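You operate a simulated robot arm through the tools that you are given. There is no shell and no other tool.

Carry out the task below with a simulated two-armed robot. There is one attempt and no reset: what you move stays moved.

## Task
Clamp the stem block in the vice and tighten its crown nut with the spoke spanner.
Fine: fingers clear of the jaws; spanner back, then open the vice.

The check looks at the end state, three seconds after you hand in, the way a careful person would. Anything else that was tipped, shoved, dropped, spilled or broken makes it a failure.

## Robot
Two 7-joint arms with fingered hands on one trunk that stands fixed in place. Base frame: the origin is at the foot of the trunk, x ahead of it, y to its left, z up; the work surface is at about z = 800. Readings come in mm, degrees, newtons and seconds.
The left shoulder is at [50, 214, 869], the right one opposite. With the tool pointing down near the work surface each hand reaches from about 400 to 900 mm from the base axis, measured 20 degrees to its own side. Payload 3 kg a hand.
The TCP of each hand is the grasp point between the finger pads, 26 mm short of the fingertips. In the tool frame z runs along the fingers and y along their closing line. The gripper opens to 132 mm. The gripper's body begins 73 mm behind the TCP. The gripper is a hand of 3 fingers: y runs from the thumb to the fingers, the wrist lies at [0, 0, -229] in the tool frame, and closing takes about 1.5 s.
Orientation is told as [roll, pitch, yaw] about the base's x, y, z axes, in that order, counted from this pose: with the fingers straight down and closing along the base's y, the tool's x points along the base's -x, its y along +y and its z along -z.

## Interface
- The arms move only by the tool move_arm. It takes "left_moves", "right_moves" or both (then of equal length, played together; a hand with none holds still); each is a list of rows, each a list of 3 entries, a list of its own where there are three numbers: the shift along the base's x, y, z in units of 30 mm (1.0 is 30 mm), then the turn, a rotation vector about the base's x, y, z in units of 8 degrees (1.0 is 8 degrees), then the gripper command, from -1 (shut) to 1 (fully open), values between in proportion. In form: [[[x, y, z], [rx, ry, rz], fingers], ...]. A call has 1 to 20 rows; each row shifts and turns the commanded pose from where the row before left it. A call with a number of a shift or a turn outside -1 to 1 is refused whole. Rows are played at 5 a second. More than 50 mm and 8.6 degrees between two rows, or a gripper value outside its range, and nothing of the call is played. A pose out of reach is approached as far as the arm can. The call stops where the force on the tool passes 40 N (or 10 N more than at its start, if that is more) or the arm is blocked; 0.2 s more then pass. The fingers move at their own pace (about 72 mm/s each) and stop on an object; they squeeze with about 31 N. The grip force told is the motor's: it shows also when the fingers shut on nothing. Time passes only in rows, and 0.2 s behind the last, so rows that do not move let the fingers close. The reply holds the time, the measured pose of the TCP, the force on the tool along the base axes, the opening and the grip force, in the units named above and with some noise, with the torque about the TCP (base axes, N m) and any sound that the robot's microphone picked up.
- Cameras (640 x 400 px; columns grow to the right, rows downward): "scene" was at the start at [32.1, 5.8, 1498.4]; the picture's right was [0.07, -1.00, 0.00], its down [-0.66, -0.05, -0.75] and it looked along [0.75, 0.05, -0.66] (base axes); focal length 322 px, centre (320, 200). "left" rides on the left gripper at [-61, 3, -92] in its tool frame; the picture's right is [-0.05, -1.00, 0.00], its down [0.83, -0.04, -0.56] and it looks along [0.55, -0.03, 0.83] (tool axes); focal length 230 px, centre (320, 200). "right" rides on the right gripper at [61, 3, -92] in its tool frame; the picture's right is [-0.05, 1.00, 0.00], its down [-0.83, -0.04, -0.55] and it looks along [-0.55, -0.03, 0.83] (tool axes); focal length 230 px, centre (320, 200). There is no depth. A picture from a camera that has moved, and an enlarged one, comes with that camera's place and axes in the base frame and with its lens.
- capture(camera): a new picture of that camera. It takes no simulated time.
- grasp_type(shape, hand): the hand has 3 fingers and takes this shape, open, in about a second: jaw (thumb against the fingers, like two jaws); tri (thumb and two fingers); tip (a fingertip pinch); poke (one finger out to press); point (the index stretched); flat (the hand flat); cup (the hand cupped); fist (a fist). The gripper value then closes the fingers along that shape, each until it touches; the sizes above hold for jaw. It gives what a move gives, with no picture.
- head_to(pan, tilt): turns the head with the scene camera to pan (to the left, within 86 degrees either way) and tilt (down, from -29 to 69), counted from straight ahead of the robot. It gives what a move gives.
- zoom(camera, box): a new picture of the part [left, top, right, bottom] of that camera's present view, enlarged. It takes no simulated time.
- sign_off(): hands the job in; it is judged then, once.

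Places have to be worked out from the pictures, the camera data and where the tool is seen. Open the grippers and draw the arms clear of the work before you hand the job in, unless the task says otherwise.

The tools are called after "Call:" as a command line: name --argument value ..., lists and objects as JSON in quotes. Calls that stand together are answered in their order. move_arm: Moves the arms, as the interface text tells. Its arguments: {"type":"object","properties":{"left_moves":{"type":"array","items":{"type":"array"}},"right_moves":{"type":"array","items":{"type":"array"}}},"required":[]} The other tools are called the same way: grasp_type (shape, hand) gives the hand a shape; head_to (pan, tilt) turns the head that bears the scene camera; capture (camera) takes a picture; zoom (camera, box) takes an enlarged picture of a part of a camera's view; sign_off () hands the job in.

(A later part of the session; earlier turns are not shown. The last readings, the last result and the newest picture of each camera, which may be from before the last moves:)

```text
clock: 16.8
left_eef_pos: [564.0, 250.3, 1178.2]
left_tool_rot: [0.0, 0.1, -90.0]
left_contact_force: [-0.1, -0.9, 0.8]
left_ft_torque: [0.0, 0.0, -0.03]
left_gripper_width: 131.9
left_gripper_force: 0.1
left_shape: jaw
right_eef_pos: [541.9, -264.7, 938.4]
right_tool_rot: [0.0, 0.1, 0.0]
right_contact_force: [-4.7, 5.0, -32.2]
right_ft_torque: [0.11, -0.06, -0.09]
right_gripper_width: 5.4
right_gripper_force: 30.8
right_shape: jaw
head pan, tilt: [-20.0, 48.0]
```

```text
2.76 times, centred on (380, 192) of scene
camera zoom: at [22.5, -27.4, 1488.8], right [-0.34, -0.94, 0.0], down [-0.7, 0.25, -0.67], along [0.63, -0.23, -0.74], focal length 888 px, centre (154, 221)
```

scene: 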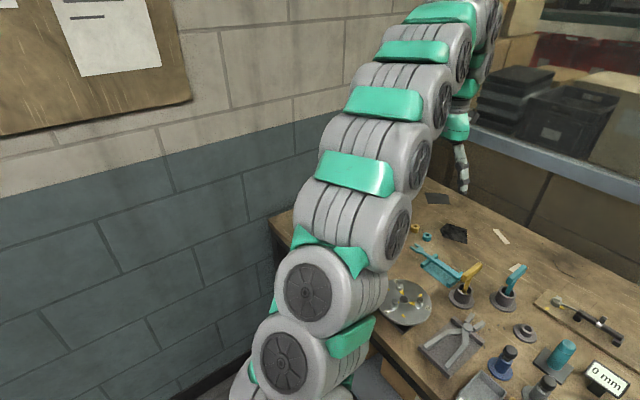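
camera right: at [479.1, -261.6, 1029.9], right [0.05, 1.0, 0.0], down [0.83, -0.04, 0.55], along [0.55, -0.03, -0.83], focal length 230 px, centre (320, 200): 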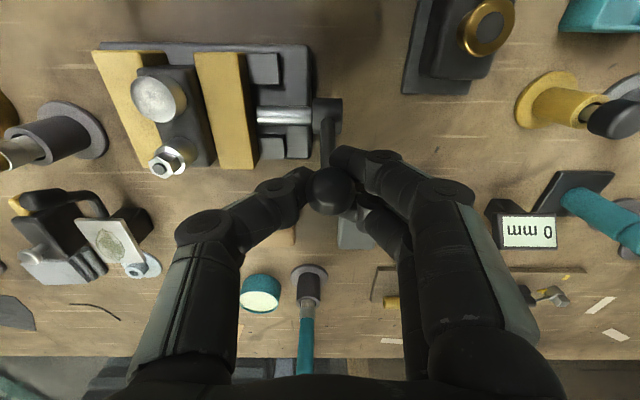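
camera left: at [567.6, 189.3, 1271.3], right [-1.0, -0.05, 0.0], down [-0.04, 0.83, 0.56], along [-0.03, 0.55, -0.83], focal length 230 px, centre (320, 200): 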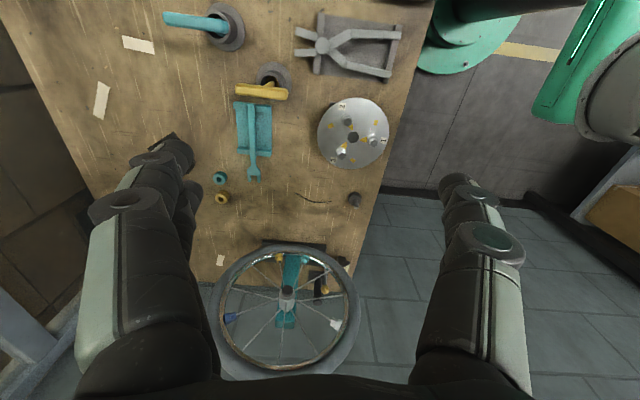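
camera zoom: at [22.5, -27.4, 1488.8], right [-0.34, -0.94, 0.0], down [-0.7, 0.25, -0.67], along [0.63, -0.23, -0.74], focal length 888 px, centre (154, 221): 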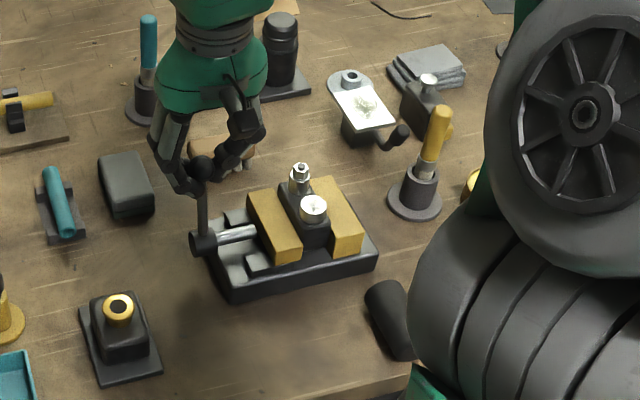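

The lever followed to about 73 degrees; the -32 N along z says my arc ran a few mm too high (the hub axis is nearer z = 852). I correct the arc and continue over the top.

Call:
move_arm --right_moves '[[[-0.36, 0, -0.13], [0, 0, 0], -1], [[-0.39, 0, 0.02], [0, 0, 0], -1], [[-0.39, 0, -0.03], [0, 0, 0], -1], [[-0.383, 0, -0.083], [0, 0, 0], -1], [[0, 0, 0], [0, 0, 0], -1]]'

Call:
capture --camera "right"

Call:
zoom --camera "scene" --box '[280, 120, 480, 265]'

```text
clock: 18.0
left_eef_pos: [564.6, 249.3, 1178.0]
left_tool_rot: [0.1, 0.0, -90.0]
left_contact_force: [0.2, 0.4, 0.1]
left_ft_torque: [0.04, 0.0, -0.04]
left_gripper_width: 131.7
left_gripper_force: 0.0
left_shape: jaw
right_eef_pos: [497.2, -265.0, 929.9]
right_tool_rot: [0.0, -0.1, 0.0]
right_contact_force: [19.3, -0.8, -35.7]
right_ft_torque: [-0.36, -0.55, -0.17]
right_gripper_width: 4.2
right_gripper_force: 30.5
right_shape: jaw
head pan, tilt: [-20.0, 48.0]
```

```text
taken
camera right: at [435.5, -261.5, 1022.4], right [0.05, 1.0, 0.0], down [0.83, -0.04, 0.56], along [0.55, -0.03, -0.83], focal length 230 px, centre (320, 200)
```

right: 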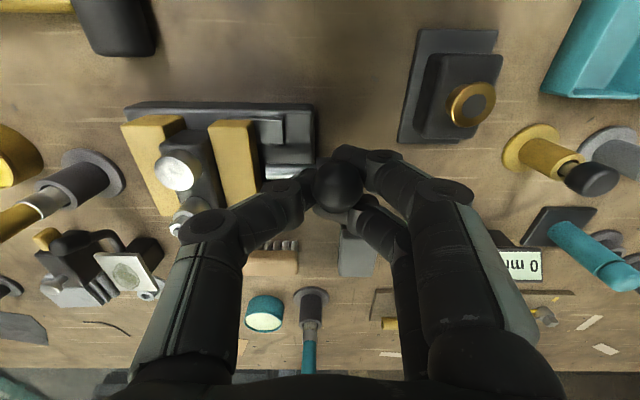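

```text
2.76 times, centred on (380, 192) of scene
camera zoom: at [22.9, -27.4, 1488.8], right [-0.34, -0.94, 0.0], down [-0.7, 0.25, -0.67], along [0.63, -0.23, -0.74], focal length 888 px, centre (154, 221)
```

zoom: 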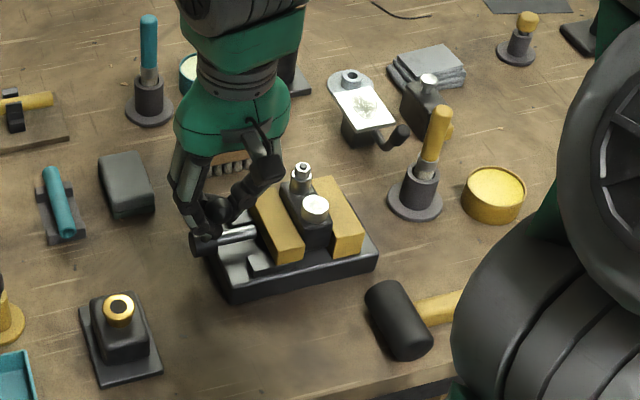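

Force is building (19 N along x, -36 N along z), so I check the jaw gap up close before going further.

Call:
zoom --camera "scene" --box '[335, 165, 405, 220]'

Call:
zoom --camera "right" --box '[100, 90, 400, 260]'

```text
7.27 times, centred on (370, 192) of scene
camera zoom: at [22.9, -27.4, 1488.8], right [-0.34, -0.94, 0.0], down [-0.7, 0.25, -0.67], along [0.63, -0.23, -0.74], focal length 2342 px, centre (-44, 254)
```

zoom: 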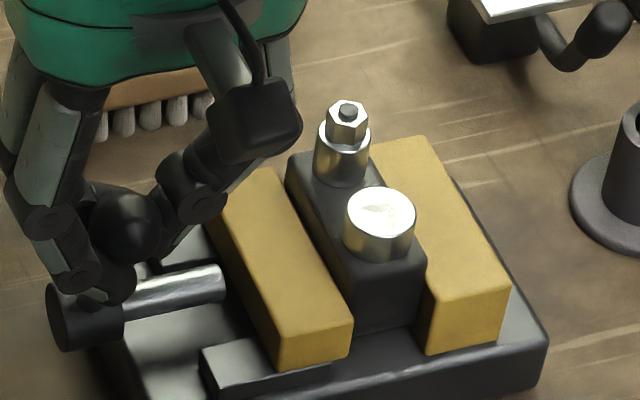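

```text
2.13 times, centred on (250, 175) of right
camera zoom: at [435.5, -261.5, 1022.4], right [0.05, 1.0, 0.0], down [0.83, -0.04, 0.56], along [0.55, -0.03, -0.83], focal length 491 px, centre (469, 253)
```

zoom: 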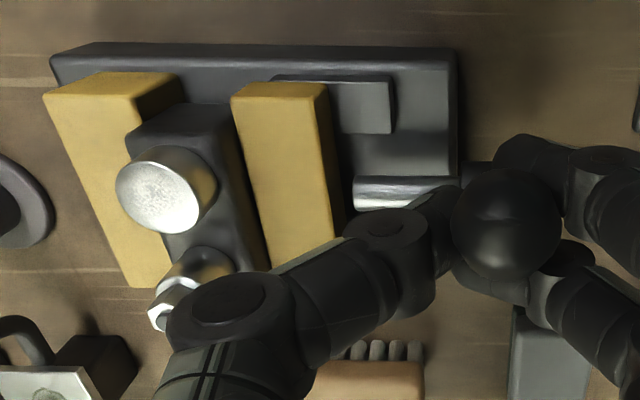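

There is still a dark gap on the handle side of the block, so it isn't clamped yet; the z force just means my arc is too wide. I go on in smaller checked steps, dropping faster and drifting slightly +y as the lever plane does.

Call:
move_arm --right_moves '[[[-0.15, 0.05, -0.25], [0, 0, 0], -1], [[-0.37, 0.05, -0.2], [0, 0, 0], -1], [[0, 0, 0], [0, 0, 0], -1]]'

Call:
zoom --camera "scene" --box '[335, 165, 405, 220]'

```text
clock: 18.8
left_eef_pos: [563.8, 249.2, 1177.6]
left_tool_rot: [0.0, 0.0, -90.1]
left_contact_force: [-0.6, -0.8, -0.8]
left_ft_torque: [-0.01, 0.01, 0.02]
left_gripper_width: 131.7
left_gripper_force: 0.0
left_shape: jaw
right_eef_pos: [480.9, -262.3, 917.0]
right_tool_rot: [0.0, 0.0, 0.0]
right_contact_force: [15.9, -11.5, -9.3]
right_ft_torque: [-0.5, -0.67, -0.15]
right_gripper_width: 5.0
right_gripper_force: 31.8
right_shape: jaw
head pan, tilt: [-20.0, 48.0]
```

```text
7.27 times, centred on (370, 192) of scene
camera zoom: at [22.5, -27.5, 1488.8], right [-0.34, -0.94, 0.0], down [-0.7, 0.25, -0.67], along [0.63, -0.23, -0.74], focal length 2342 px, centre (-44, 254)
```

zoom: 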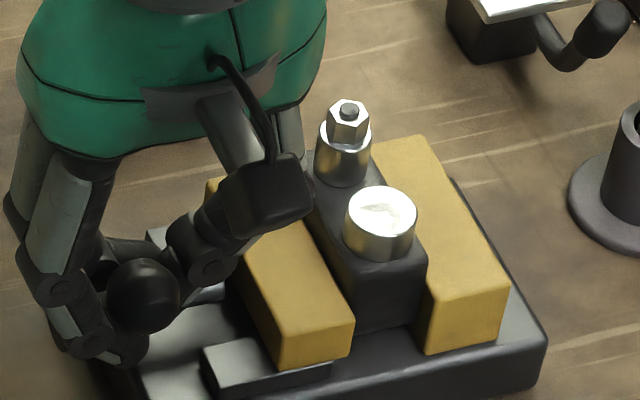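

The jaw has crept a bit toward the block and the resistance is modest. The -y force says to follow the screw inward instead, so I correct y and keep going round.

Call:
move_arm --right_moves '[[[-0.237, -0.07, -0.25], [0, 0, 0], -1], [[-0.25, -0.02, -0.243], [0, 0, 0], -1], [[0, 0, 0], [0, 0, 0], -1]]'

Call:
zoom --camera "scene" --box '[335, 165, 405, 220]'

Call:
capture --camera "right"

```text
clock: 19.6
left_eef_pos: [563.7, 249.9, 1177.3]
left_tool_rot: [-0.1, -0.1, -90.0]
left_contact_force: [0.5, 0.0, 0.0]
left_ft_torque: [0.0, -0.03, -0.02]
left_gripper_width: 132.0
left_gripper_force: 0.0
left_shape: jaw
right_eef_pos: [468.3, -264.9, 902.7]
right_tool_rot: [0.0, -0.1, 0.0]
right_contact_force: [24.9, 5.9, -2.1]
right_ft_torque: [-0.33, -0.92, -0.37]
right_gripper_width: 5.1
right_gripper_force: 31.3
right_shape: jaw
head pan, tilt: [-20.0, 48.0]
```

```text
7.27 times, centred on (370, 192) of scene
camera zoom: at [22.7, -27.1, 1488.8], right [-0.34, -0.94, 0.0], down [-0.7, 0.25, -0.67], along [0.63, -0.23, -0.74], focal length 2342 px, centre (-44, 254)
```

zoom: 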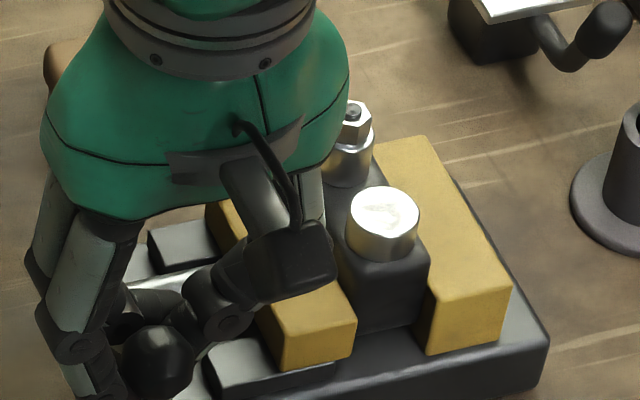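

```text
taken
camera right: at [406.3, -261.7, 994.6], right [0.05, 1.0, 0.0], down [0.83, -0.04, 0.56], along [0.56, -0.03, -0.83], focal length 230 px, centre (320, 200)
```

right: 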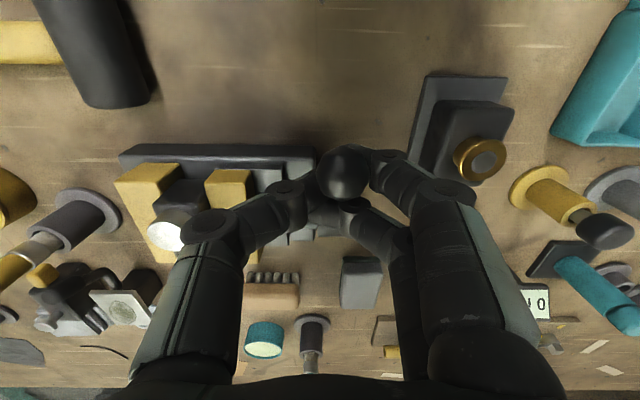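

Tangential resistance is about 15 N and rising, and the jaw is nearly at the block. I continue in two more steps.

Call:
move_arm --right_moves '[[[-0.13, 0, -0.28], [0, 0, 0], -1], [[-0.12, 0, -0.3], [0, 0, 0], -1], [[0, 0, 0], [0, 0, 0], -1]]'

Call:
zoom --camera "scene" --box '[335, 165, 405, 220]'

```text
clock: 20.0
left_eef_pos: [564.1, 249.3, 1178.6]
left_tool_rot: [0.1, 0.0, -90.1]
left_contact_force: [-1.4, -0.6, 0.1]
left_ft_torque: [0.02, -0.01, -0.02]
left_gripper_width: 131.8
left_gripper_force: 0.0
left_shape: jaw
right_eef_pos: [467.7, -264.6, 898.5]
right_tool_rot: [0.1, -0.6, -0.1]
right_contact_force: [6.8, 2.1, 11.7]
right_ft_torque: [-0.03, -0.35, -0.24]
right_gripper_width: 5.6
right_gripper_force: 31.1
right_shape: jaw
head pan, tilt: [-20.0, 48.0]
stopped in row 2 (right hand): the force on the tool passed its limit at 44 N (the readings are from after the stop); the commanded pose is now the measured one
```

```text
7.27 times, centred on (370, 192) of scene
camera zoom: at [22.2, -27.2, 1488.8], right [-0.34, -0.94, 0.0], down [-0.7, 0.25, -0.67], along [0.63, -0.23, -0.74], focal length 2342 px, centre (-44, 254)
```

zoom: 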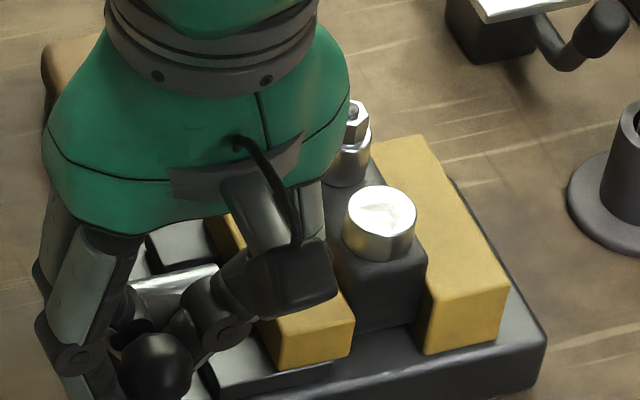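

The push stopped at 44 N near 140 degrees, likely clamped. I let go of the ball, rise, and inspect the gap.

Call:
move_arm --right_moves '[[[0, 0, 0], [0, 0, 0], -0.5], [[0, 0, 0], [0, 0, 0], -0.3], [[0, 0, 0], [0, 0, 0], -0.3], [[-0.1, 0.1, 1], [0, 0, 0], -0.3], [[-0.5, 0.2, 1], [0, 0, 0], -0.3], [[-0.5, 0.5, 1], [0, 0, 0], -0.3], [[-0.5, 0.5, 1], [0, 0, 0], -0.3]]'

Call:
zoom --camera "scene" --box '[310, 155, 420, 230]'

Call:
capture --camera "right"

```text
clock: 21.6
left_eef_pos: [563.9, 249.9, 1177.5]
left_tool_rot: [0.1, 0.0, -90.1]
left_contact_force: [-0.6, 0.0, -0.2]
left_ft_torque: [0.0, -0.02, -0.01]
left_gripper_width: 132.0
left_gripper_force: 0.0
left_shape: jaw
right_eef_pos: [416.7, -225.5, 1017.6]
right_tool_rot: [-0.2, -0.3, 0.0]
right_contact_force: [-0.5, 0.3, 0.6]
right_ft_torque: [0.01, 0.01, 0.0]
right_gripper_width: 45.8
right_gripper_force: 0.1
right_shape: jaw
head pan, tilt: [-20.0, 48.0]
```

```text
5.33 times, centred on (365, 192) of scene
camera zoom: at [22.2, -27.2, 1488.8], right [-0.34, -0.94, 0.0], down [-0.7, 0.25, -0.67], along [0.63, -0.23, -0.74], focal length 1718 px, centre (80, 240)
```

zoom: 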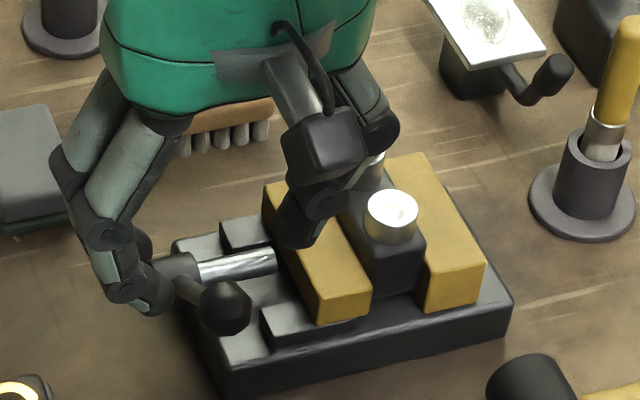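

```text
taken
camera right: at [353.3, -223.2, 1109.7], right [0.05, 1.0, 0.0], down [0.83, -0.04, 0.56], along [0.56, -0.03, -0.83], focal length 230 px, centre (320, 200)
```

right: 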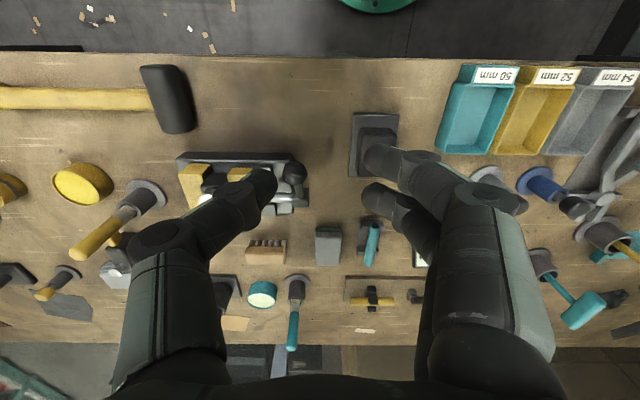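

The hand still blocks the view, so I take it up and to the right.

Call:
move_arm --right_moves '[[[0, -1, 0.5], [0, 0, 0], 0], [[0, -1, 0.5], [0, 0, 0], 0], [[0, -1, 0.5], [0, 0, 0], 0], [[0, -1, 0.3], [0, 0, 0], 0], [[0, -1, 0], [0, 0, 0], 0], [[0, -1, 0], [0, 0, 0], 0], [[0, -1, 0], [0, 0, 0], 0], [[0, -1, 0], [0, 0, 0], 0], [[0, -1, 0], [0, 0, 0], 0], [[0, -1, 0], [0, 0, 0], 0]]'

Call:
zoom --camera "scene" --box '[300, 145, 430, 235]'

Call:
capture --camera "right"

```text
clock: 23.8
left_eef_pos: [563.4, 250.0, 1178.0]
left_tool_rot: [0.1, 0.1, -90.0]
left_contact_force: [0.3, -0.2, 0.2]
left_ft_torque: [-0.04, 0.02, -0.01]
left_gripper_width: 131.9
left_gripper_force: 0.1
left_shape: jaw
right_eef_pos: [417.6, -527.6, 1071.2]
right_tool_rot: [0.0, -0.4, -0.1]
right_contact_force: [1.1, -0.3, -0.5]
right_ft_torque: [-0.03, -0.03, 0.06]
right_gripper_width: 65.3
right_gripper_force: 0.0
right_shape: jaw
head pan, tilt: [-20.0, 48.0]
```

```text
4.44 times, centred on (365, 190) of scene
camera zoom: at [22.3, -27.3, 1488.8], right [-0.34, -0.94, 0.0], down [-0.7, 0.25, -0.67], along [0.63, -0.23, -0.74], focal length 1431 px, centre (120, 244)
```

zoom: 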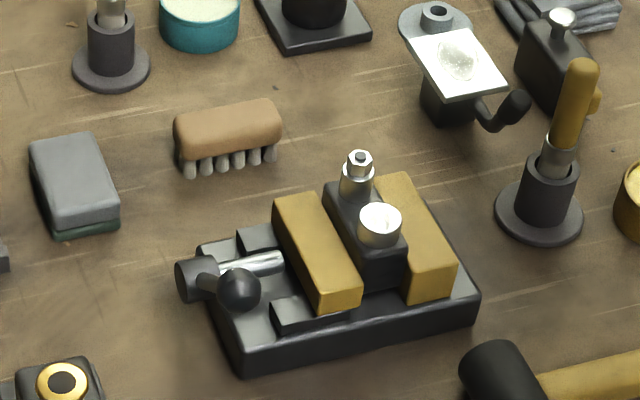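

```text
taken
camera right: at [355.4, -523.6, 1162.8], right [0.05, 1.0, 0.0], down [0.83, -0.04, 0.56], along [0.56, -0.03, -0.83], focal length 230 px, centre (320, 200)
```

right: 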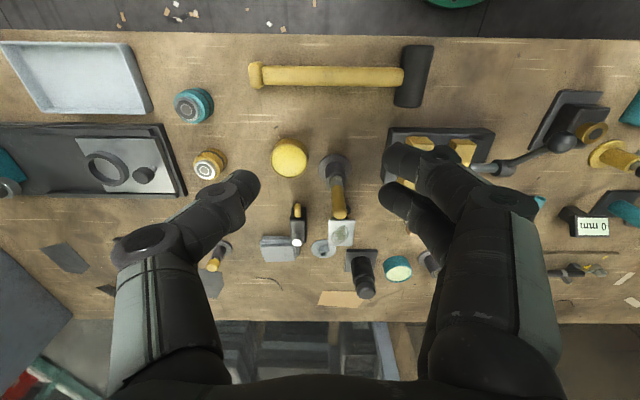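

The lever stays put. I zoom on the jaws to judge both gaps.

Call:
zoom --camera "scene" --box '[352, 175, 412, 215]'

Call:
zoom --camera "right" --box '[370, 110, 610, 260]'

```text
10.00 times, centred on (382, 195) of scene
camera zoom: at [22.3, -27.3, 1488.8], right [-0.34, -0.94, 0.0], down [-0.7, 0.25, -0.67], along [0.63, -0.23, -0.74], focal length 3220 px, centre (-300, 250)
```

zoom: 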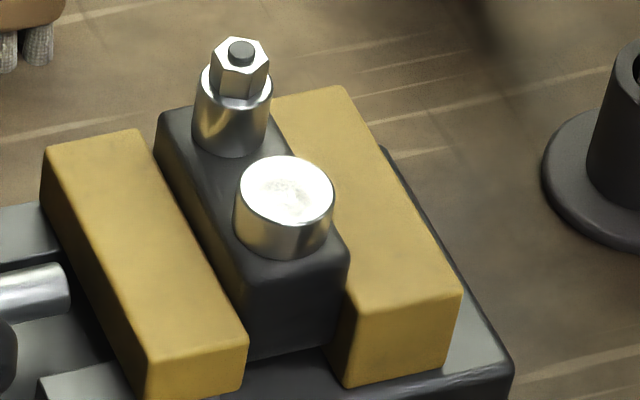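

```text
2.67 times, centred on (490, 185) of right
camera zoom: at [355.4, -523.6, 1162.8], right [0.05, 1.0, 0.0], down [0.83, -0.04, 0.56], along [0.56, -0.03, -0.83], focal length 614 px, centre (-133, 240)
```

zoom: 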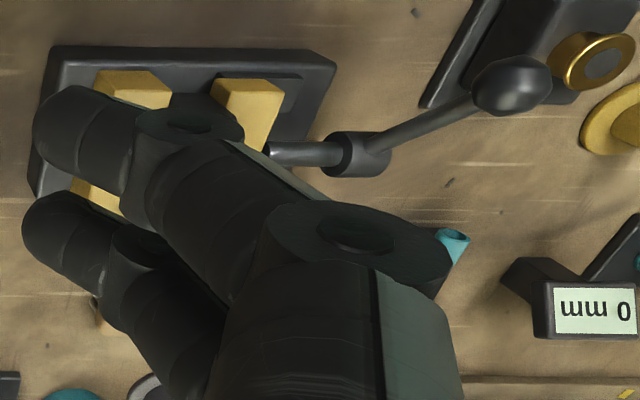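

From this angle the dark strip could be just the block's side face, so I look straight down over the vice with the right hand's camera, fingers wide, to verify contact and locate the nut precisely.

Call:
move_arm --right_moves '[[[0, 1, 0], [0, 0, 0], 1], [[0, 1, 0], [0, 0, 0], 1], [[0, 1, 0], [0, 0, 0], 1], [[0, 1, 0], [0, 0, 0], 1], [[0, 1, 0], [0, 0, 0], 1], [[0, 0.8, 0], [0, 0, 0], 1], [[0, 0, 0], [0, 0, 0], 1]]'

Call:
capture --camera "right"

Call:
zoom --camera "right" --box '[265, 90, 415, 190]'

```text
clock: 25.4
left_eef_pos: [562.3, 250.0, 1178.7]
left_tool_rot: [0.0, 0.1, -89.9]
left_contact_force: [1.1, 0.0, 0.0]
left_ft_torque: [-0.02, -0.01, 0.01]
left_gripper_width: 131.9
left_gripper_force: 0.1
left_shape: jaw
right_eef_pos: [417.4, -349.7, 1070.3]
right_tool_rot: [0.0, -0.4, 0.0]
right_contact_force: [0.4, -0.5, -0.1]
right_ft_torque: [0.01, 0.0, 0.02]
right_gripper_width: 132.0
right_gripper_force: 0.0
right_shape: jaw
head pan, tilt: [-20.0, 48.0]
```

```text
taken
camera right: at [354.9, -348.1, 1163.0], right [0.05, 1.0, 0.0], down [0.83, -0.04, 0.56], along [0.56, -0.03, -0.83], focal length 230 px, centre (320, 200)
```

right: 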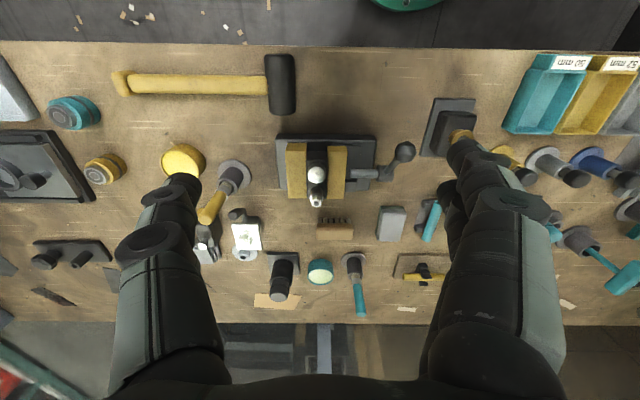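

```text
4.00 times, centred on (340, 140) of right
camera zoom: at [354.9, -348.1, 1163.0], right [0.05, 1.0, 0.0], down [0.83, -0.04, 0.56], along [0.56, -0.03, -0.83], focal length 920 px, centre (240, 440)
```

zoom: 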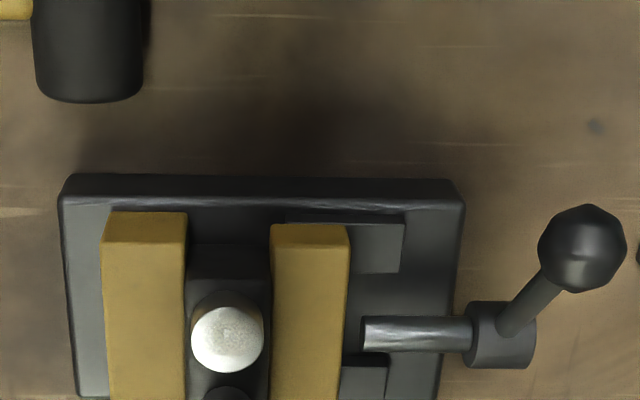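

The block now touches both jaws: it is clamped, with the lever standing at about 140 degrees. I zoom on the nut to get its position and hex orientation.

Call:
zoom --camera "right" --box '[292, 165, 342, 215]'

Call:
zoom --camera "scene" --box '[355, 170, 395, 200]'

```text
8.00 times, centred on (317, 190) of right
camera zoom: at [354.9, -348.1, 1163.0], right [0.05, 1.0, 0.0], down [0.83, -0.04, 0.56], along [0.56, -0.03, -0.83], focal length 1841 px, centre (344, 280)
```

zoom: 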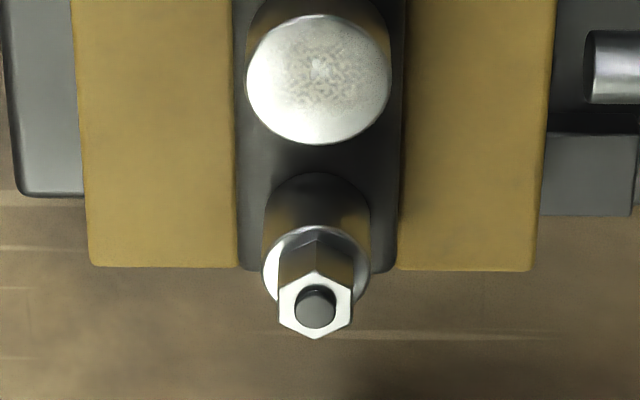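

```text
13.33 times, centred on (375, 185) of scene
camera zoom: at [22.3, -27.2, 1488.8], right [-0.34, -0.94, 0.0], down [-0.7, 0.25, -0.67], along [0.63, -0.23, -0.74], focal length 4294 px, centre (-413, 400)
```

zoom: 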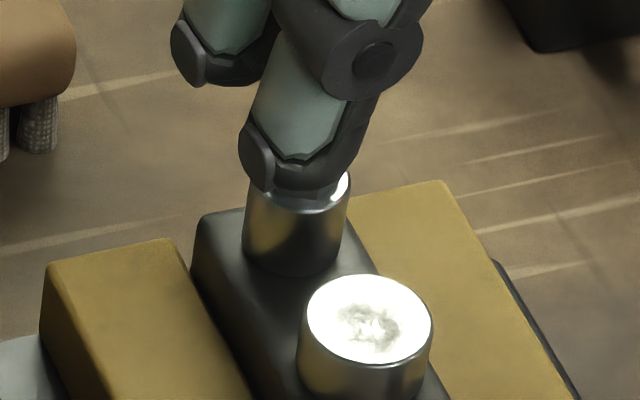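

The nut is at about (534, -361), hex top z ≈ 906, about 12.6 mm across flats, with flats parallel to x. The right hand reaches all round it, so I want the right hand to fetch the spanner. I park the right hand a bit away and survey the spanner rest from two cameras.

Call:
head_to --pan 22 --tilt 42

Call:
capture --camera "scene"

Call:
zoom --camera "left" --box '[225, 65, 300, 195]'

```text
clock: 26.5
left_eef_pos: [563.5, 250.2, 1178.2]
left_tool_rot: [0.0, 0.0, -90.0]
left_contact_force: [-0.5, 0.5, -0.7]
left_ft_torque: [0.03, -0.01, 0.0]
left_gripper_width: 131.8
left_gripper_force: 0.0
left_shape: jaw
right_eef_pos: [417.3, -350.4, 1072.0]
right_tool_rot: [0.0, -0.4, 0.0]
right_contact_force: [0.0, -0.3, -0.2]
right_ft_torque: [-0.02, 0.02, 0.01]
right_gripper_width: 131.7
right_gripper_force: 0.0
right_shape: jaw
head pan, tilt: [22.0, 42.0]
```

```text
taken
```

scene: 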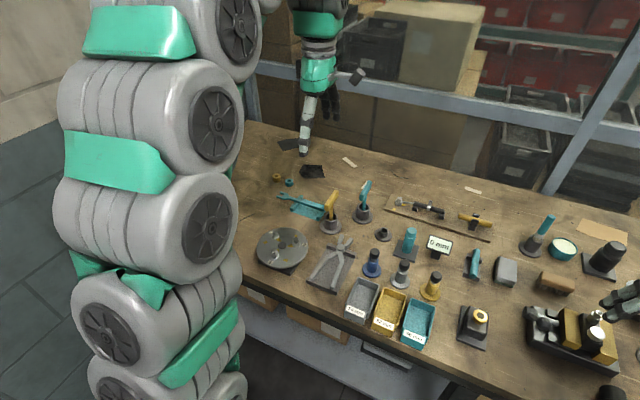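

```text
3.08 times, centred on (262, 130) of left
camera zoom: at [567.8, 189.4, 1271.0], right [-1.0, -0.05, 0.0], down [-0.04, 0.83, 0.56], along [-0.03, 0.55, -0.83], focal length 708 px, centre (497, 415)
```

zoom: 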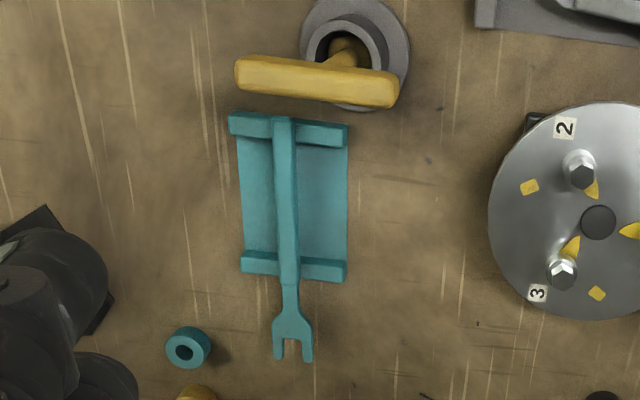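

Call:
zoom --camera "scene" --box '[265, 175, 345, 230]'

Call:
zoom --camera "left" --box '[240, 85, 275, 190]'

```text
7.27 times, centred on (305, 202) of scene
camera zoom: at [25.7, 31.0, 1497.3], right [0.37, -0.93, 0.0], down [-0.62, -0.25, -0.74], along [0.69, 0.28, -0.67], focal length 2342 px, centre (429, 182)
```

zoom: 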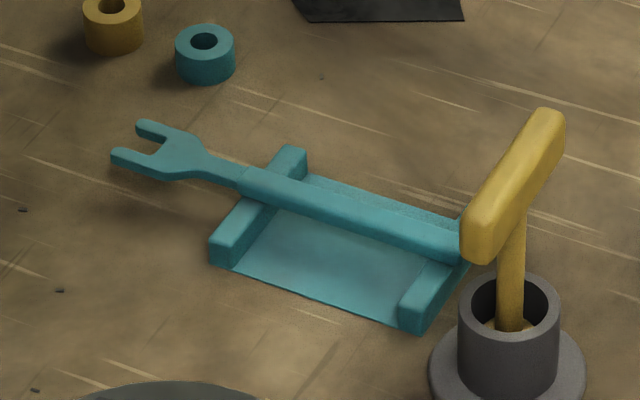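

```text
3.81 times, centred on (258, 138) of left
camera zoom: at [567.8, 189.4, 1271.0], right [-1.0, -0.05, 0.0], down [-0.04, 0.83, 0.56], along [-0.03, 0.55, -0.83], focal length 876 px, centre (558, 438)
```

zoom: 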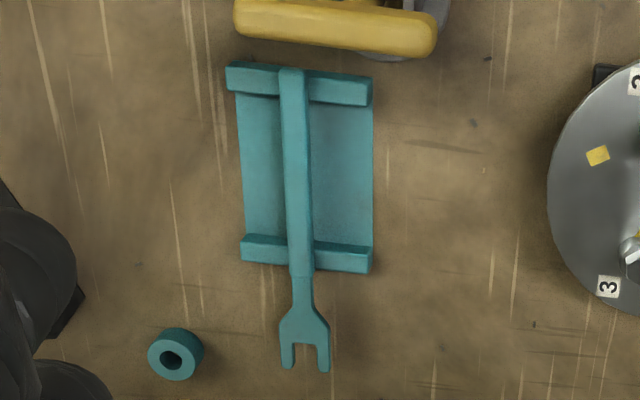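

The spanner lies along roughly +y from (692, 280) to its fork at about (702, 440), its top near z 815–820. That is too far for the right hand upright, and the left hand can't swing round the nut. My plan is for the left hand to lay the spanner on a free bench spot between the arms, where the right hand takes it. I look at that area.

Call:
head_to --pan -5 --tilt 48

Call:
zoom --camera "scene" --box '[220, 130, 460, 280]'

Call:
zoom --camera "right" --box '[340, 50, 640, 290]'

```text
clock: 27.4
left_eef_pos: [563.4, 249.0, 1177.9]
left_tool_rot: [-0.1, 0.0, -89.9]
left_contact_force: [0.3, 0.3, 0.0]
left_ft_torque: [0.02, 0.0, 0.01]
left_gripper_width: 132.1
left_gripper_force: 0.0
left_shape: jaw
right_eef_pos: [416.9, -350.6, 1070.5]
right_tool_rot: [0.0, -0.5, 0.0]
right_contact_force: [-0.2, 0.3, -0.7]
right_ft_torque: [0.0, 0.01, -0.04]
right_gripper_width: 132.0
right_gripper_force: 0.1
right_shape: jaw
head pan, tilt: [-5.0, 48.0]
```

```text
2.67 times, centred on (340, 205) of scene
camera zoom: at [26.7, -7.1, 1488.9], right [-0.09, -1.0, 0.0], down [-0.74, 0.06, -0.67], along [0.67, -0.06, -0.74], focal length 859 px, centre (267, 187)
```

zoom: 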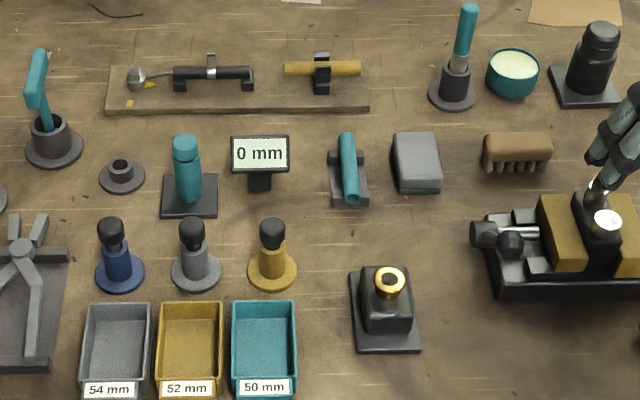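

```text
1.67 times, centred on (490, 170) of right
camera zoom: at [354.9, -348.5, 1163.1], right [0.05, 1.0, 0.0], down [0.83, -0.04, 0.56], along [0.56, -0.03, -0.83], focal length 384 px, centre (37, 250)
```

zoom: 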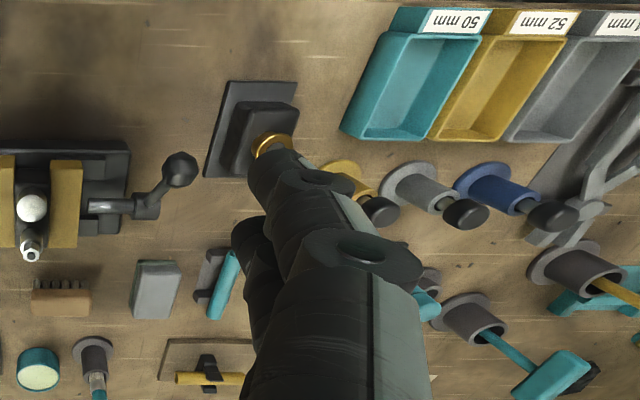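

There is a free strip around x 545–605, y -215 to -20. I move the left hand above the spanner rest, fingers across the handle.

Call:
move_arm --left_moves '[[[0.55, 0.346, -0.9], [0, 0, -0.06], 0.3], [[0.55, 0.346, -0.9], [0, 0, -0.06], 0.1], [[0.55, 0.346, -0.9], [0, 0, -0.06], 0], [[0.55, 0.346, -0.9], [0, 0, -0.06], -0.2], [[0.55, 0.346, -0.9], [0, 0, -0.06], -0.35], [[0.55, 0.346, -0.9], [0, 0, -0.06], -0.35], [[0.55, 0.346, -0.9], [0, 0, -0.06], -0.35], [[0.55, 0.346, -0.9], [0, 0, -0.06], -0.35], [[0, 0, 0], [0, 0, 0], -0.35]]'

Call:
capture --camera "left"

Call:
head_to --pan 25 --tilt 45

Call:
capture --camera "scene"

```text
clock: 29.4
left_eef_pos: [696.8, 333.6, 960.7]
left_tool_rot: [-0.1, 0.0, -93.9]
left_contact_force: [-0.7, -0.6, -0.2]
left_ft_torque: [0.0, 0.01, 0.02]
left_gripper_width: 43.1
left_gripper_force: 0.0
left_shape: jaw
right_eef_pos: [416.8, -351.6, 1071.7]
right_tool_rot: [0.0, -0.3, 0.0]
right_contact_force: [0.2, -0.1, -0.6]
right_ft_torque: [0.01, 0.01, -0.03]
right_gripper_width: 131.8
right_gripper_force: 0.0
right_shape: jaw
head pan, tilt: [-5.0, 48.0]
```

```text
taken
camera left: at [696.4, 272.8, 1054.1], right [-1.0, 0.02, 0.0], down [0.01, 0.83, 0.56], along [0.01, 0.56, -0.83], focal length 230 px, centre (320, 200)
```

left: 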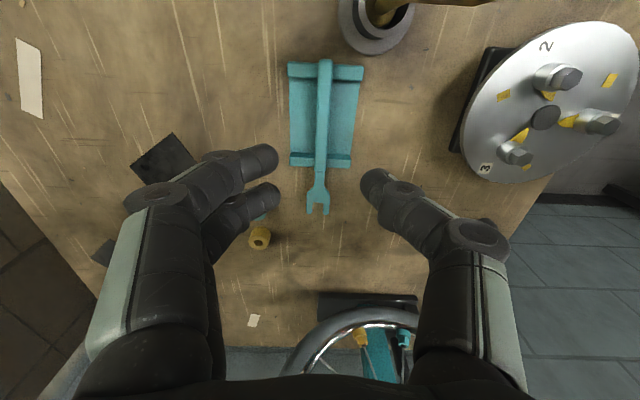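

```text
clock: 30.4
left_eef_pos: [696.3, 333.2, 962.4]
left_tool_rot: [0.0, 0.1, -93.8]
left_contact_force: [-0.1, -0.2, -0.5]
left_ft_torque: [0.02, -0.02, 0.03]
left_gripper_width: 43.2
left_gripper_force: 0.0
left_shape: jaw
right_eef_pos: [418.1, -351.1, 1072.0]
right_tool_rot: [0.0, -0.4, 0.0]
right_contact_force: [0.1, -0.1, 1.1]
right_ft_torque: [0.0, 0.01, -0.01]
right_gripper_width: 131.9
right_gripper_force: 0.1
right_shape: jaw
head pan, tilt: [25.0, 45.0]
```

```text
taken
```

scene: 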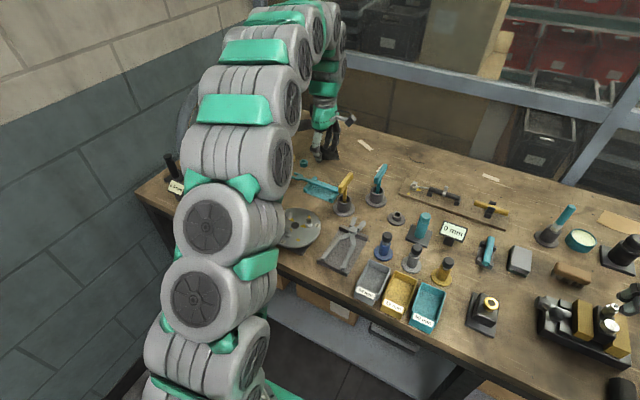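

Call:
zoom --camera "left" --box '[260, 40, 390, 230]'

Call:
zoom --camera "scene" --box '[285, 120, 385, 220]'

```text
2.11 times, centred on (325, 135) of left
camera zoom: at [696.3, 272.8, 1054.6], right [-1.0, 0.02, 0.0], down [0.01, 0.83, 0.56], along [0.01, 0.56, -0.83], focal length 484 px, centre (310, 337)
```

zoom: 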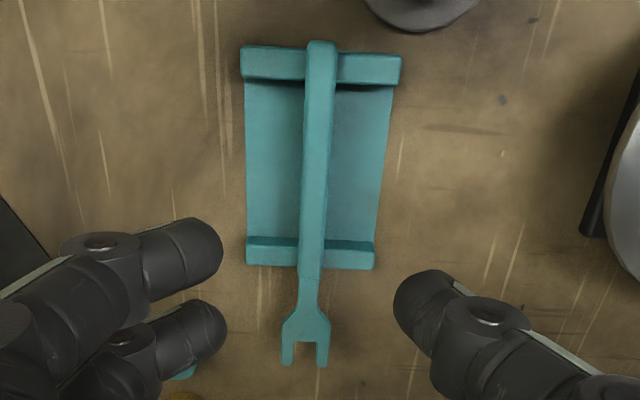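

```text
4.00 times, centred on (335, 170) of scene
camera zoom: at [21.9, 34.0, 1493.0], right [0.42, -0.91, 0.0], down [-0.64, -0.3, -0.71], along [0.64, 0.3, -0.71], focal length 1288 px, centre (260, 320)
```

zoom: 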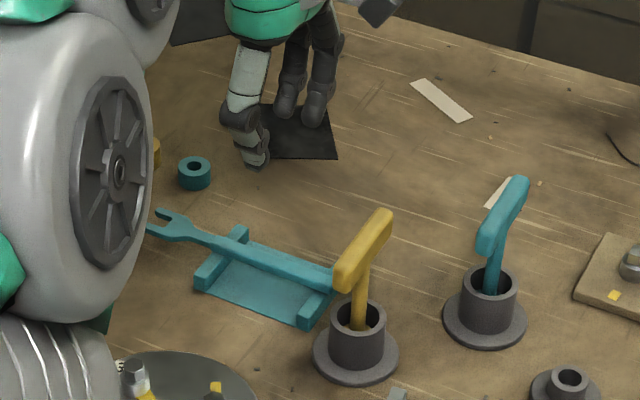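

The spanner axis passes at x ≈ 695 for y = 333, well between the rest's ledges (299–373), with the fingers straddling it. I lower to TCP z ≈ 834 and close.

Call:
move_arm --left_moves '[[[-0.05, 0, -0.97], [0, 0, 0], -0.35], [[0, 0, -0.97], [0, 0, 0], -0.35], [[0, 0, -0.97], [0, 0, 0], -0.35], [[0, 0, -0.97], [0, 0, 0], -0.35], [[0, 0, -0.2], [0, 0, 0], -0.35], [[0, 0, -0.18], [0, 0, 0], -0.35], [[0, 0, 0], [0, 0, 0], -0.35]]'

Call:
capture --camera "left"

Call:
zoom --camera "scene" --box '[285, 120, 385, 220]'

```text
clock: 32.0
left_eef_pos: [694.1, 332.9, 833.8]
left_tool_rot: [0.0, 0.1, -93.8]
left_contact_force: [0.5, -0.3, 0.6]
left_ft_torque: [0.0, -0.01, -0.01]
left_gripper_width: 43.0
left_gripper_force: 0.1
left_shape: jaw
right_eef_pos: [417.7, -351.3, 1071.8]
right_tool_rot: [0.0, -0.4, -0.1]
right_contact_force: [-0.2, -0.2, 0.6]
right_ft_torque: [-0.02, -0.02, 0.02]
right_gripper_width: 131.8
right_gripper_force: 0.0
right_shape: jaw
head pan, tilt: [25.0, 45.0]
```

```text
taken
camera left: at [693.7, 272.5, 927.4], right [-1.0, 0.01, 0.0], down [0.01, 0.83, 0.56], along [0.01, 0.56, -0.83], focal length 230 px, centre (320, 200)
```

left: 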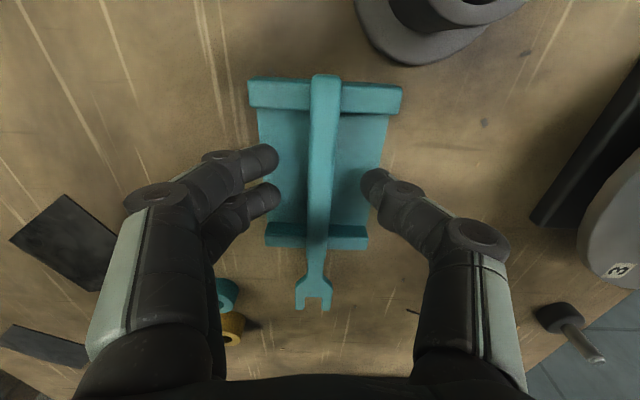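

```text
4.00 times, centred on (335, 170) of scene
camera zoom: at [21.9, 34.1, 1493.0], right [0.42, -0.91, 0.0], down [-0.64, -0.3, -0.71], along [0.64, 0.3, -0.71], focal length 1288 px, centre (260, 320)
```

zoom: 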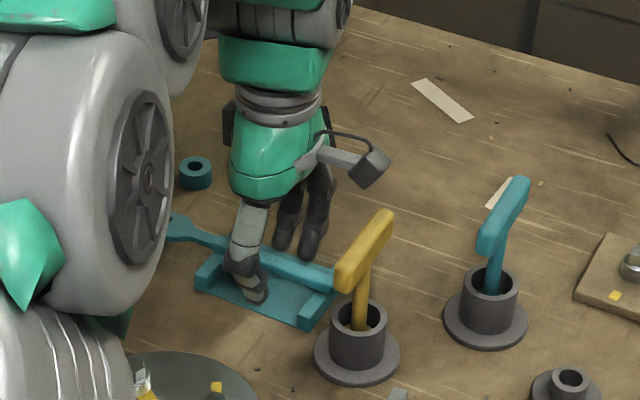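

No contact on the way down; the handle is centred between thumb and fingers. I close the left hand.

Call:
move_arm --left_moves '[[[0, 0, 0], [0, 0, 0], -0.7], [[0, 0, 0], [0, 0, 0], -1], [[0, 0, 0], [0, 0, 0], -1], [[0, 0, 0], [0, 0, 0], -1], [[0, 0, 0], [0, 0, 0], -1], [[0, 0, 0], [0, 0, 0], -1]]'

Call:
capture --camera "left"

```text
clock: 33.4
left_eef_pos: [694.3, 333.4, 835.5]
left_tool_rot: [0.0, 0.0, -93.8]
left_contact_force: [-0.8, 0.1, 0.8]
left_ft_torque: [-0.02, 0.01, 0.0]
left_gripper_width: 7.7
left_gripper_force: 31.0
left_shape: jaw
right_eef_pos: [417.2, -350.8, 1071.4]
right_tool_rot: [0.0, -0.4, -0.1]
right_contact_force: [0.3, -0.8, 0.0]
right_ft_torque: [0.04, 0.02, -0.04]
right_gripper_width: 131.9
right_gripper_force: 0.1
right_shape: jaw
head pan, tilt: [25.0, 45.0]
```

```text
taken
camera left: at [693.8, 272.5, 927.5], right [-1.0, 0.02, 0.0], down [0.01, 0.83, 0.56], along [0.01, 0.56, -0.83], focal length 230 px, centre (320, 200)
```

left: 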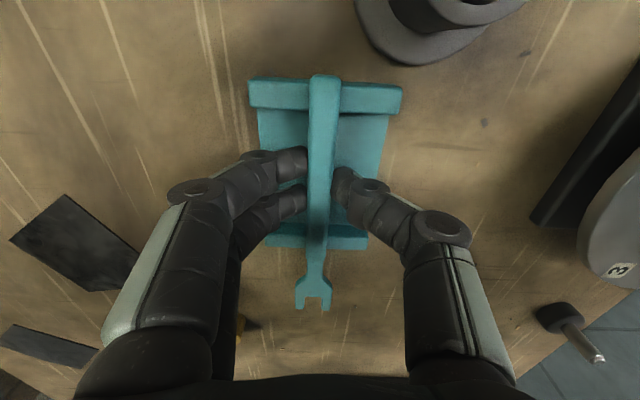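

The grip reads 7.7 mm at 31 N, with the handle pinched between the pads. I lift it 20 mm and check that the spanner comes along level.

Call:
move_arm --left_moves '[[[0, 0, 0.35], [0, 0, 0], -1], [[0, 0, 0.35], [0, 0, 0], -1], [[0, 0, 0.5], [0, 0, 0], -1], [[0, 0, 1], [0, 0, 0], -1], [[0, 0, 0], [0, 0, 0], -1]]'

Call:
capture --camera "left"

Call:
zoom --camera "scene" --box '[285, 120, 385, 220]'

```text
clock: 34.6
left_eef_pos: [694.4, 333.1, 902.9]
left_tool_rot: [0.0, 0.0, -93.8]
left_contact_force: [0.3, -0.2, -0.9]
left_ft_torque: [-0.04, -0.04, 0.02]
left_gripper_width: 7.7
left_gripper_force: 31.2
left_shape: jaw
right_eef_pos: [417.5, -350.6, 1071.3]
right_tool_rot: [0.0, -0.4, 0.0]
right_contact_force: [0.5, 0.7, 0.0]
right_ft_torque: [-0.03, 0.01, 0.02]
right_gripper_width: 131.9
right_gripper_force: 0.0
right_shape: jaw
head pan, tilt: [25.0, 45.0]
```

```text
taken
camera left: at [693.5, 272.8, 995.0], right [-1.0, 0.02, 0.0], down [0.01, 0.83, 0.56], along [0.01, 0.56, -0.83], focal length 230 px, centre (320, 200)
```

left: 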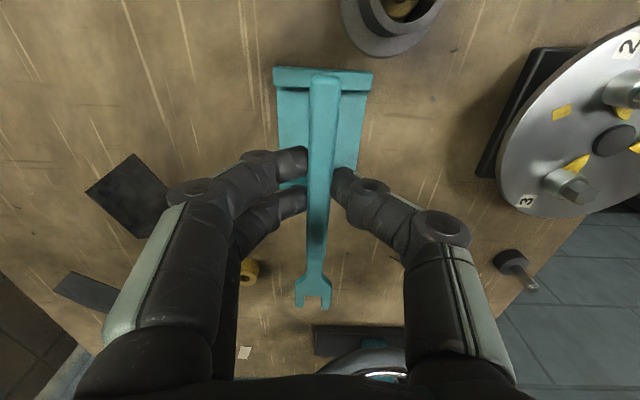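

```text
4.00 times, centred on (335, 170) of scene
camera zoom: at [21.9, 34.1, 1493.0], right [0.42, -0.91, 0.0], down [-0.64, -0.3, -0.71], along [0.64, 0.3, -0.71], focal length 1288 px, centre (260, 320)
```

zoom: 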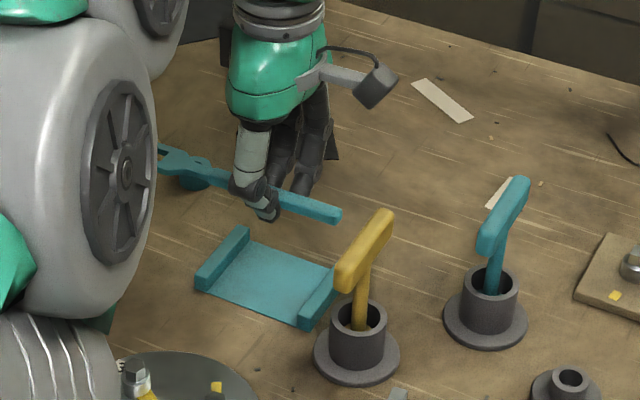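

The spanner is up, level, unshifted in the hand (return pose: TCP (694, 333, 835), yaw -93.8). I raise it clear of the T-handles and carry it to above the free strip at about (574, -130).

Call:
move_arm --left_moves '[[[0, 0, 1], [0, 0, 0], -1], [[0, 0, 1], [0, 0, 0], -1], [[0, 0, 1], [0, 0, 0], -1], [[0, 0, 0.6], [0, 0, 0], -1], [[-0.25, -0.965, 0], [0, 0, 0.03], -1], [[-0.25, -0.965, 0], [0, 0, 0.03], -1], [[-0.25, -0.965, 0], [0, 0, 0.03], -1], [[-0.25, -0.965, 0], [0, 0, 0.03], -1], [[-0.25, -0.965, 0], [0, 0, 0.03], -1], [[-0.25, -0.965, 0], [0, 0, 0.03], -1], [[-0.25, -0.965, 0], [0, 0, 0.03], -1], [[-0.25, -0.965, 0], [0, 0, 0.03], -1], [[-0.25, -0.965, 0], [0, 0, 0.03], -1], [[-0.25, -0.965, 0], [0, 0, 0.03], -1], [[-0.25, -0.965, 0], [0, 0, 0.03], -1], [[-0.25, -0.965, 0], [0, 0, 0.03], -1], [[-0.25, -0.965, 0], [0, 0, 0.03], -1], [[-0.25, -0.965, 0], [0, 0, 0.03], -1], [[-0.25, -0.965, 0], [0, 0, 0.03], -1], [[-0.25, -0.965, 0], [0, 0, 0.03], -1]]'

Call:
head_to --pan -5 --tilt 48

Call:
capture --camera "scene"

Call:
capture --camera "left"

```text
clock: 38.8
left_eef_pos: [576.4, -129.1, 1006.0]
left_tool_rot: [0.0, 0.1, -90.0]
left_contact_force: [-0.6, 0.2, -0.2]
left_ft_torque: [-0.06, 0.0, -0.02]
left_gripper_width: 7.7
left_gripper_force: 31.0
left_shape: jaw
right_eef_pos: [416.8, -351.3, 1071.8]
right_tool_rot: [0.0, -0.4, -0.1]
right_contact_force: [0.1, -0.2, 0.5]
right_ft_torque: [-0.01, 0.0, 0.01]
right_gripper_width: 131.6
right_gripper_force: 0.0
right_shape: jaw
head pan, tilt: [25.0, 45.0]
```

```text
clock: 39.7
left_eef_pos: [575.3, -129.0, 1006.3]
left_tool_rot: [0.0, 0.0, -90.1]
left_contact_force: [-0.1, -0.4, -0.1]
left_ft_torque: [-0.04, 0.0, 0.03]
left_gripper_width: 7.6
left_gripper_force: 31.6
left_shape: jaw
right_eef_pos: [417.6, -351.9, 1070.7]
right_tool_rot: [0.0, -0.3, 0.0]
right_contact_force: [-0.5, -0.3, 0.6]
right_ft_torque: [-0.01, -0.02, 0.0]
right_gripper_width: 132.0
right_gripper_force: 0.1
right_shape: jaw
head pan, tilt: [-5.0, 48.0]
```

```text
taken
```

scene: 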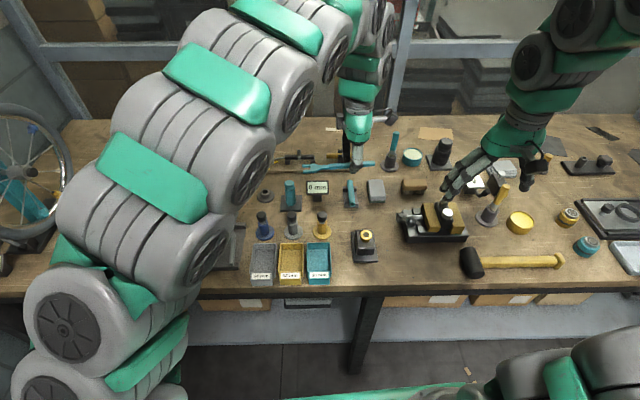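

```text
taken
camera left: at [578.8, -189.9, 1099.9], right [-1.0, -0.05, 0.0], down [-0.04, 0.83, 0.56], along [-0.03, 0.55, -0.83], focal length 230 px, centre (320, 200)
```

left: 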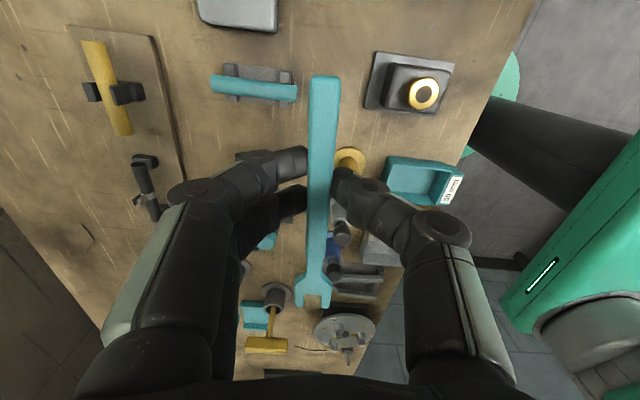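

At this spot the fingers would come close to the teal tube's end (≈(601, -145)), so I shift the laying spot to (575, -185), where handle and fork are clear of tube, bottle base and box. Then I go down to just above the bench.

Call:
move_arm --left_moves '[[[0, -0.93, 0], [0, 0, 0], -1], [[0, -0.93, 0], [0, 0, 0], -1], [[0, 0, -1], [0, 0, 0], -1], [[0, 0, -1], [0, 0, 0], -1], [[0, 0, -1], [0, 0, 0], -1], [[0, 0, -1], [0, 0, 0], -1], [[0, 0, 0], [0, 0, 0], -1]]'

Call:
capture --camera "left"

Call:
zoom --camera "scene" --box '[280, 140, 440, 260]'

```text
clock: 41.3
left_eef_pos: [576.6, -186.2, 889.0]
left_tool_rot: [0.0, 0.0, -90.0]
left_contact_force: [0.5, 1.5, 0.0]
left_ft_torque: [-0.02, -0.03, -0.02]
left_gripper_width: 7.6
left_gripper_force: 31.3
left_shape: jaw
right_eef_pos: [416.4, -350.7, 1070.4]
right_tool_rot: [0.0, -0.5, 0.0]
right_contact_force: [0.2, -0.9, -0.3]
right_ft_torque: [-0.05, -0.02, -0.01]
right_gripper_width: 131.8
right_gripper_force: 0.1
right_shape: jaw
head pan, tilt: [-5.0, 48.0]
```

```text
taken
camera left: at [579.2, -246.4, 982.0], right [-1.0, -0.05, 0.0], down [-0.04, 0.83, 0.56], along [-0.03, 0.55, -0.83], focal length 230 px, centre (320, 200)
```

left: 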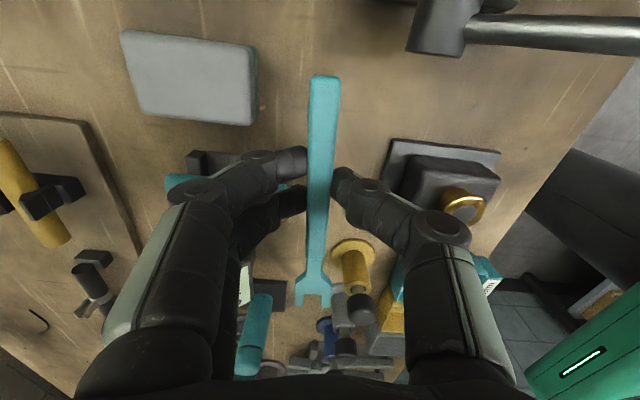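

```text
3.33 times, centred on (360, 200) of scene
camera zoom: at [26.7, -7.2, 1488.8], right [-0.09, -1.0, 0.0], down [-0.74, 0.06, -0.67], along [0.67, -0.06, -0.74], focal length 1074 px, centre (187, 200)
```

zoom: 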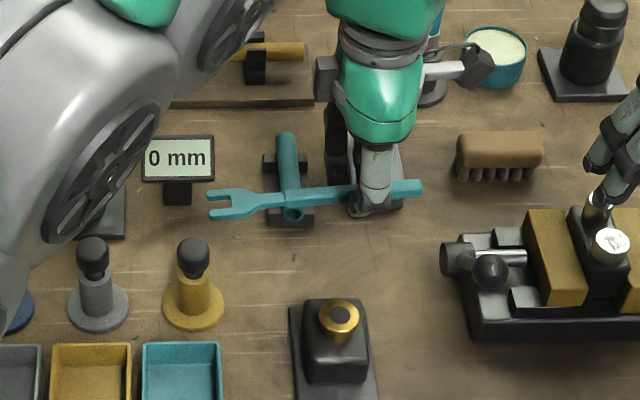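

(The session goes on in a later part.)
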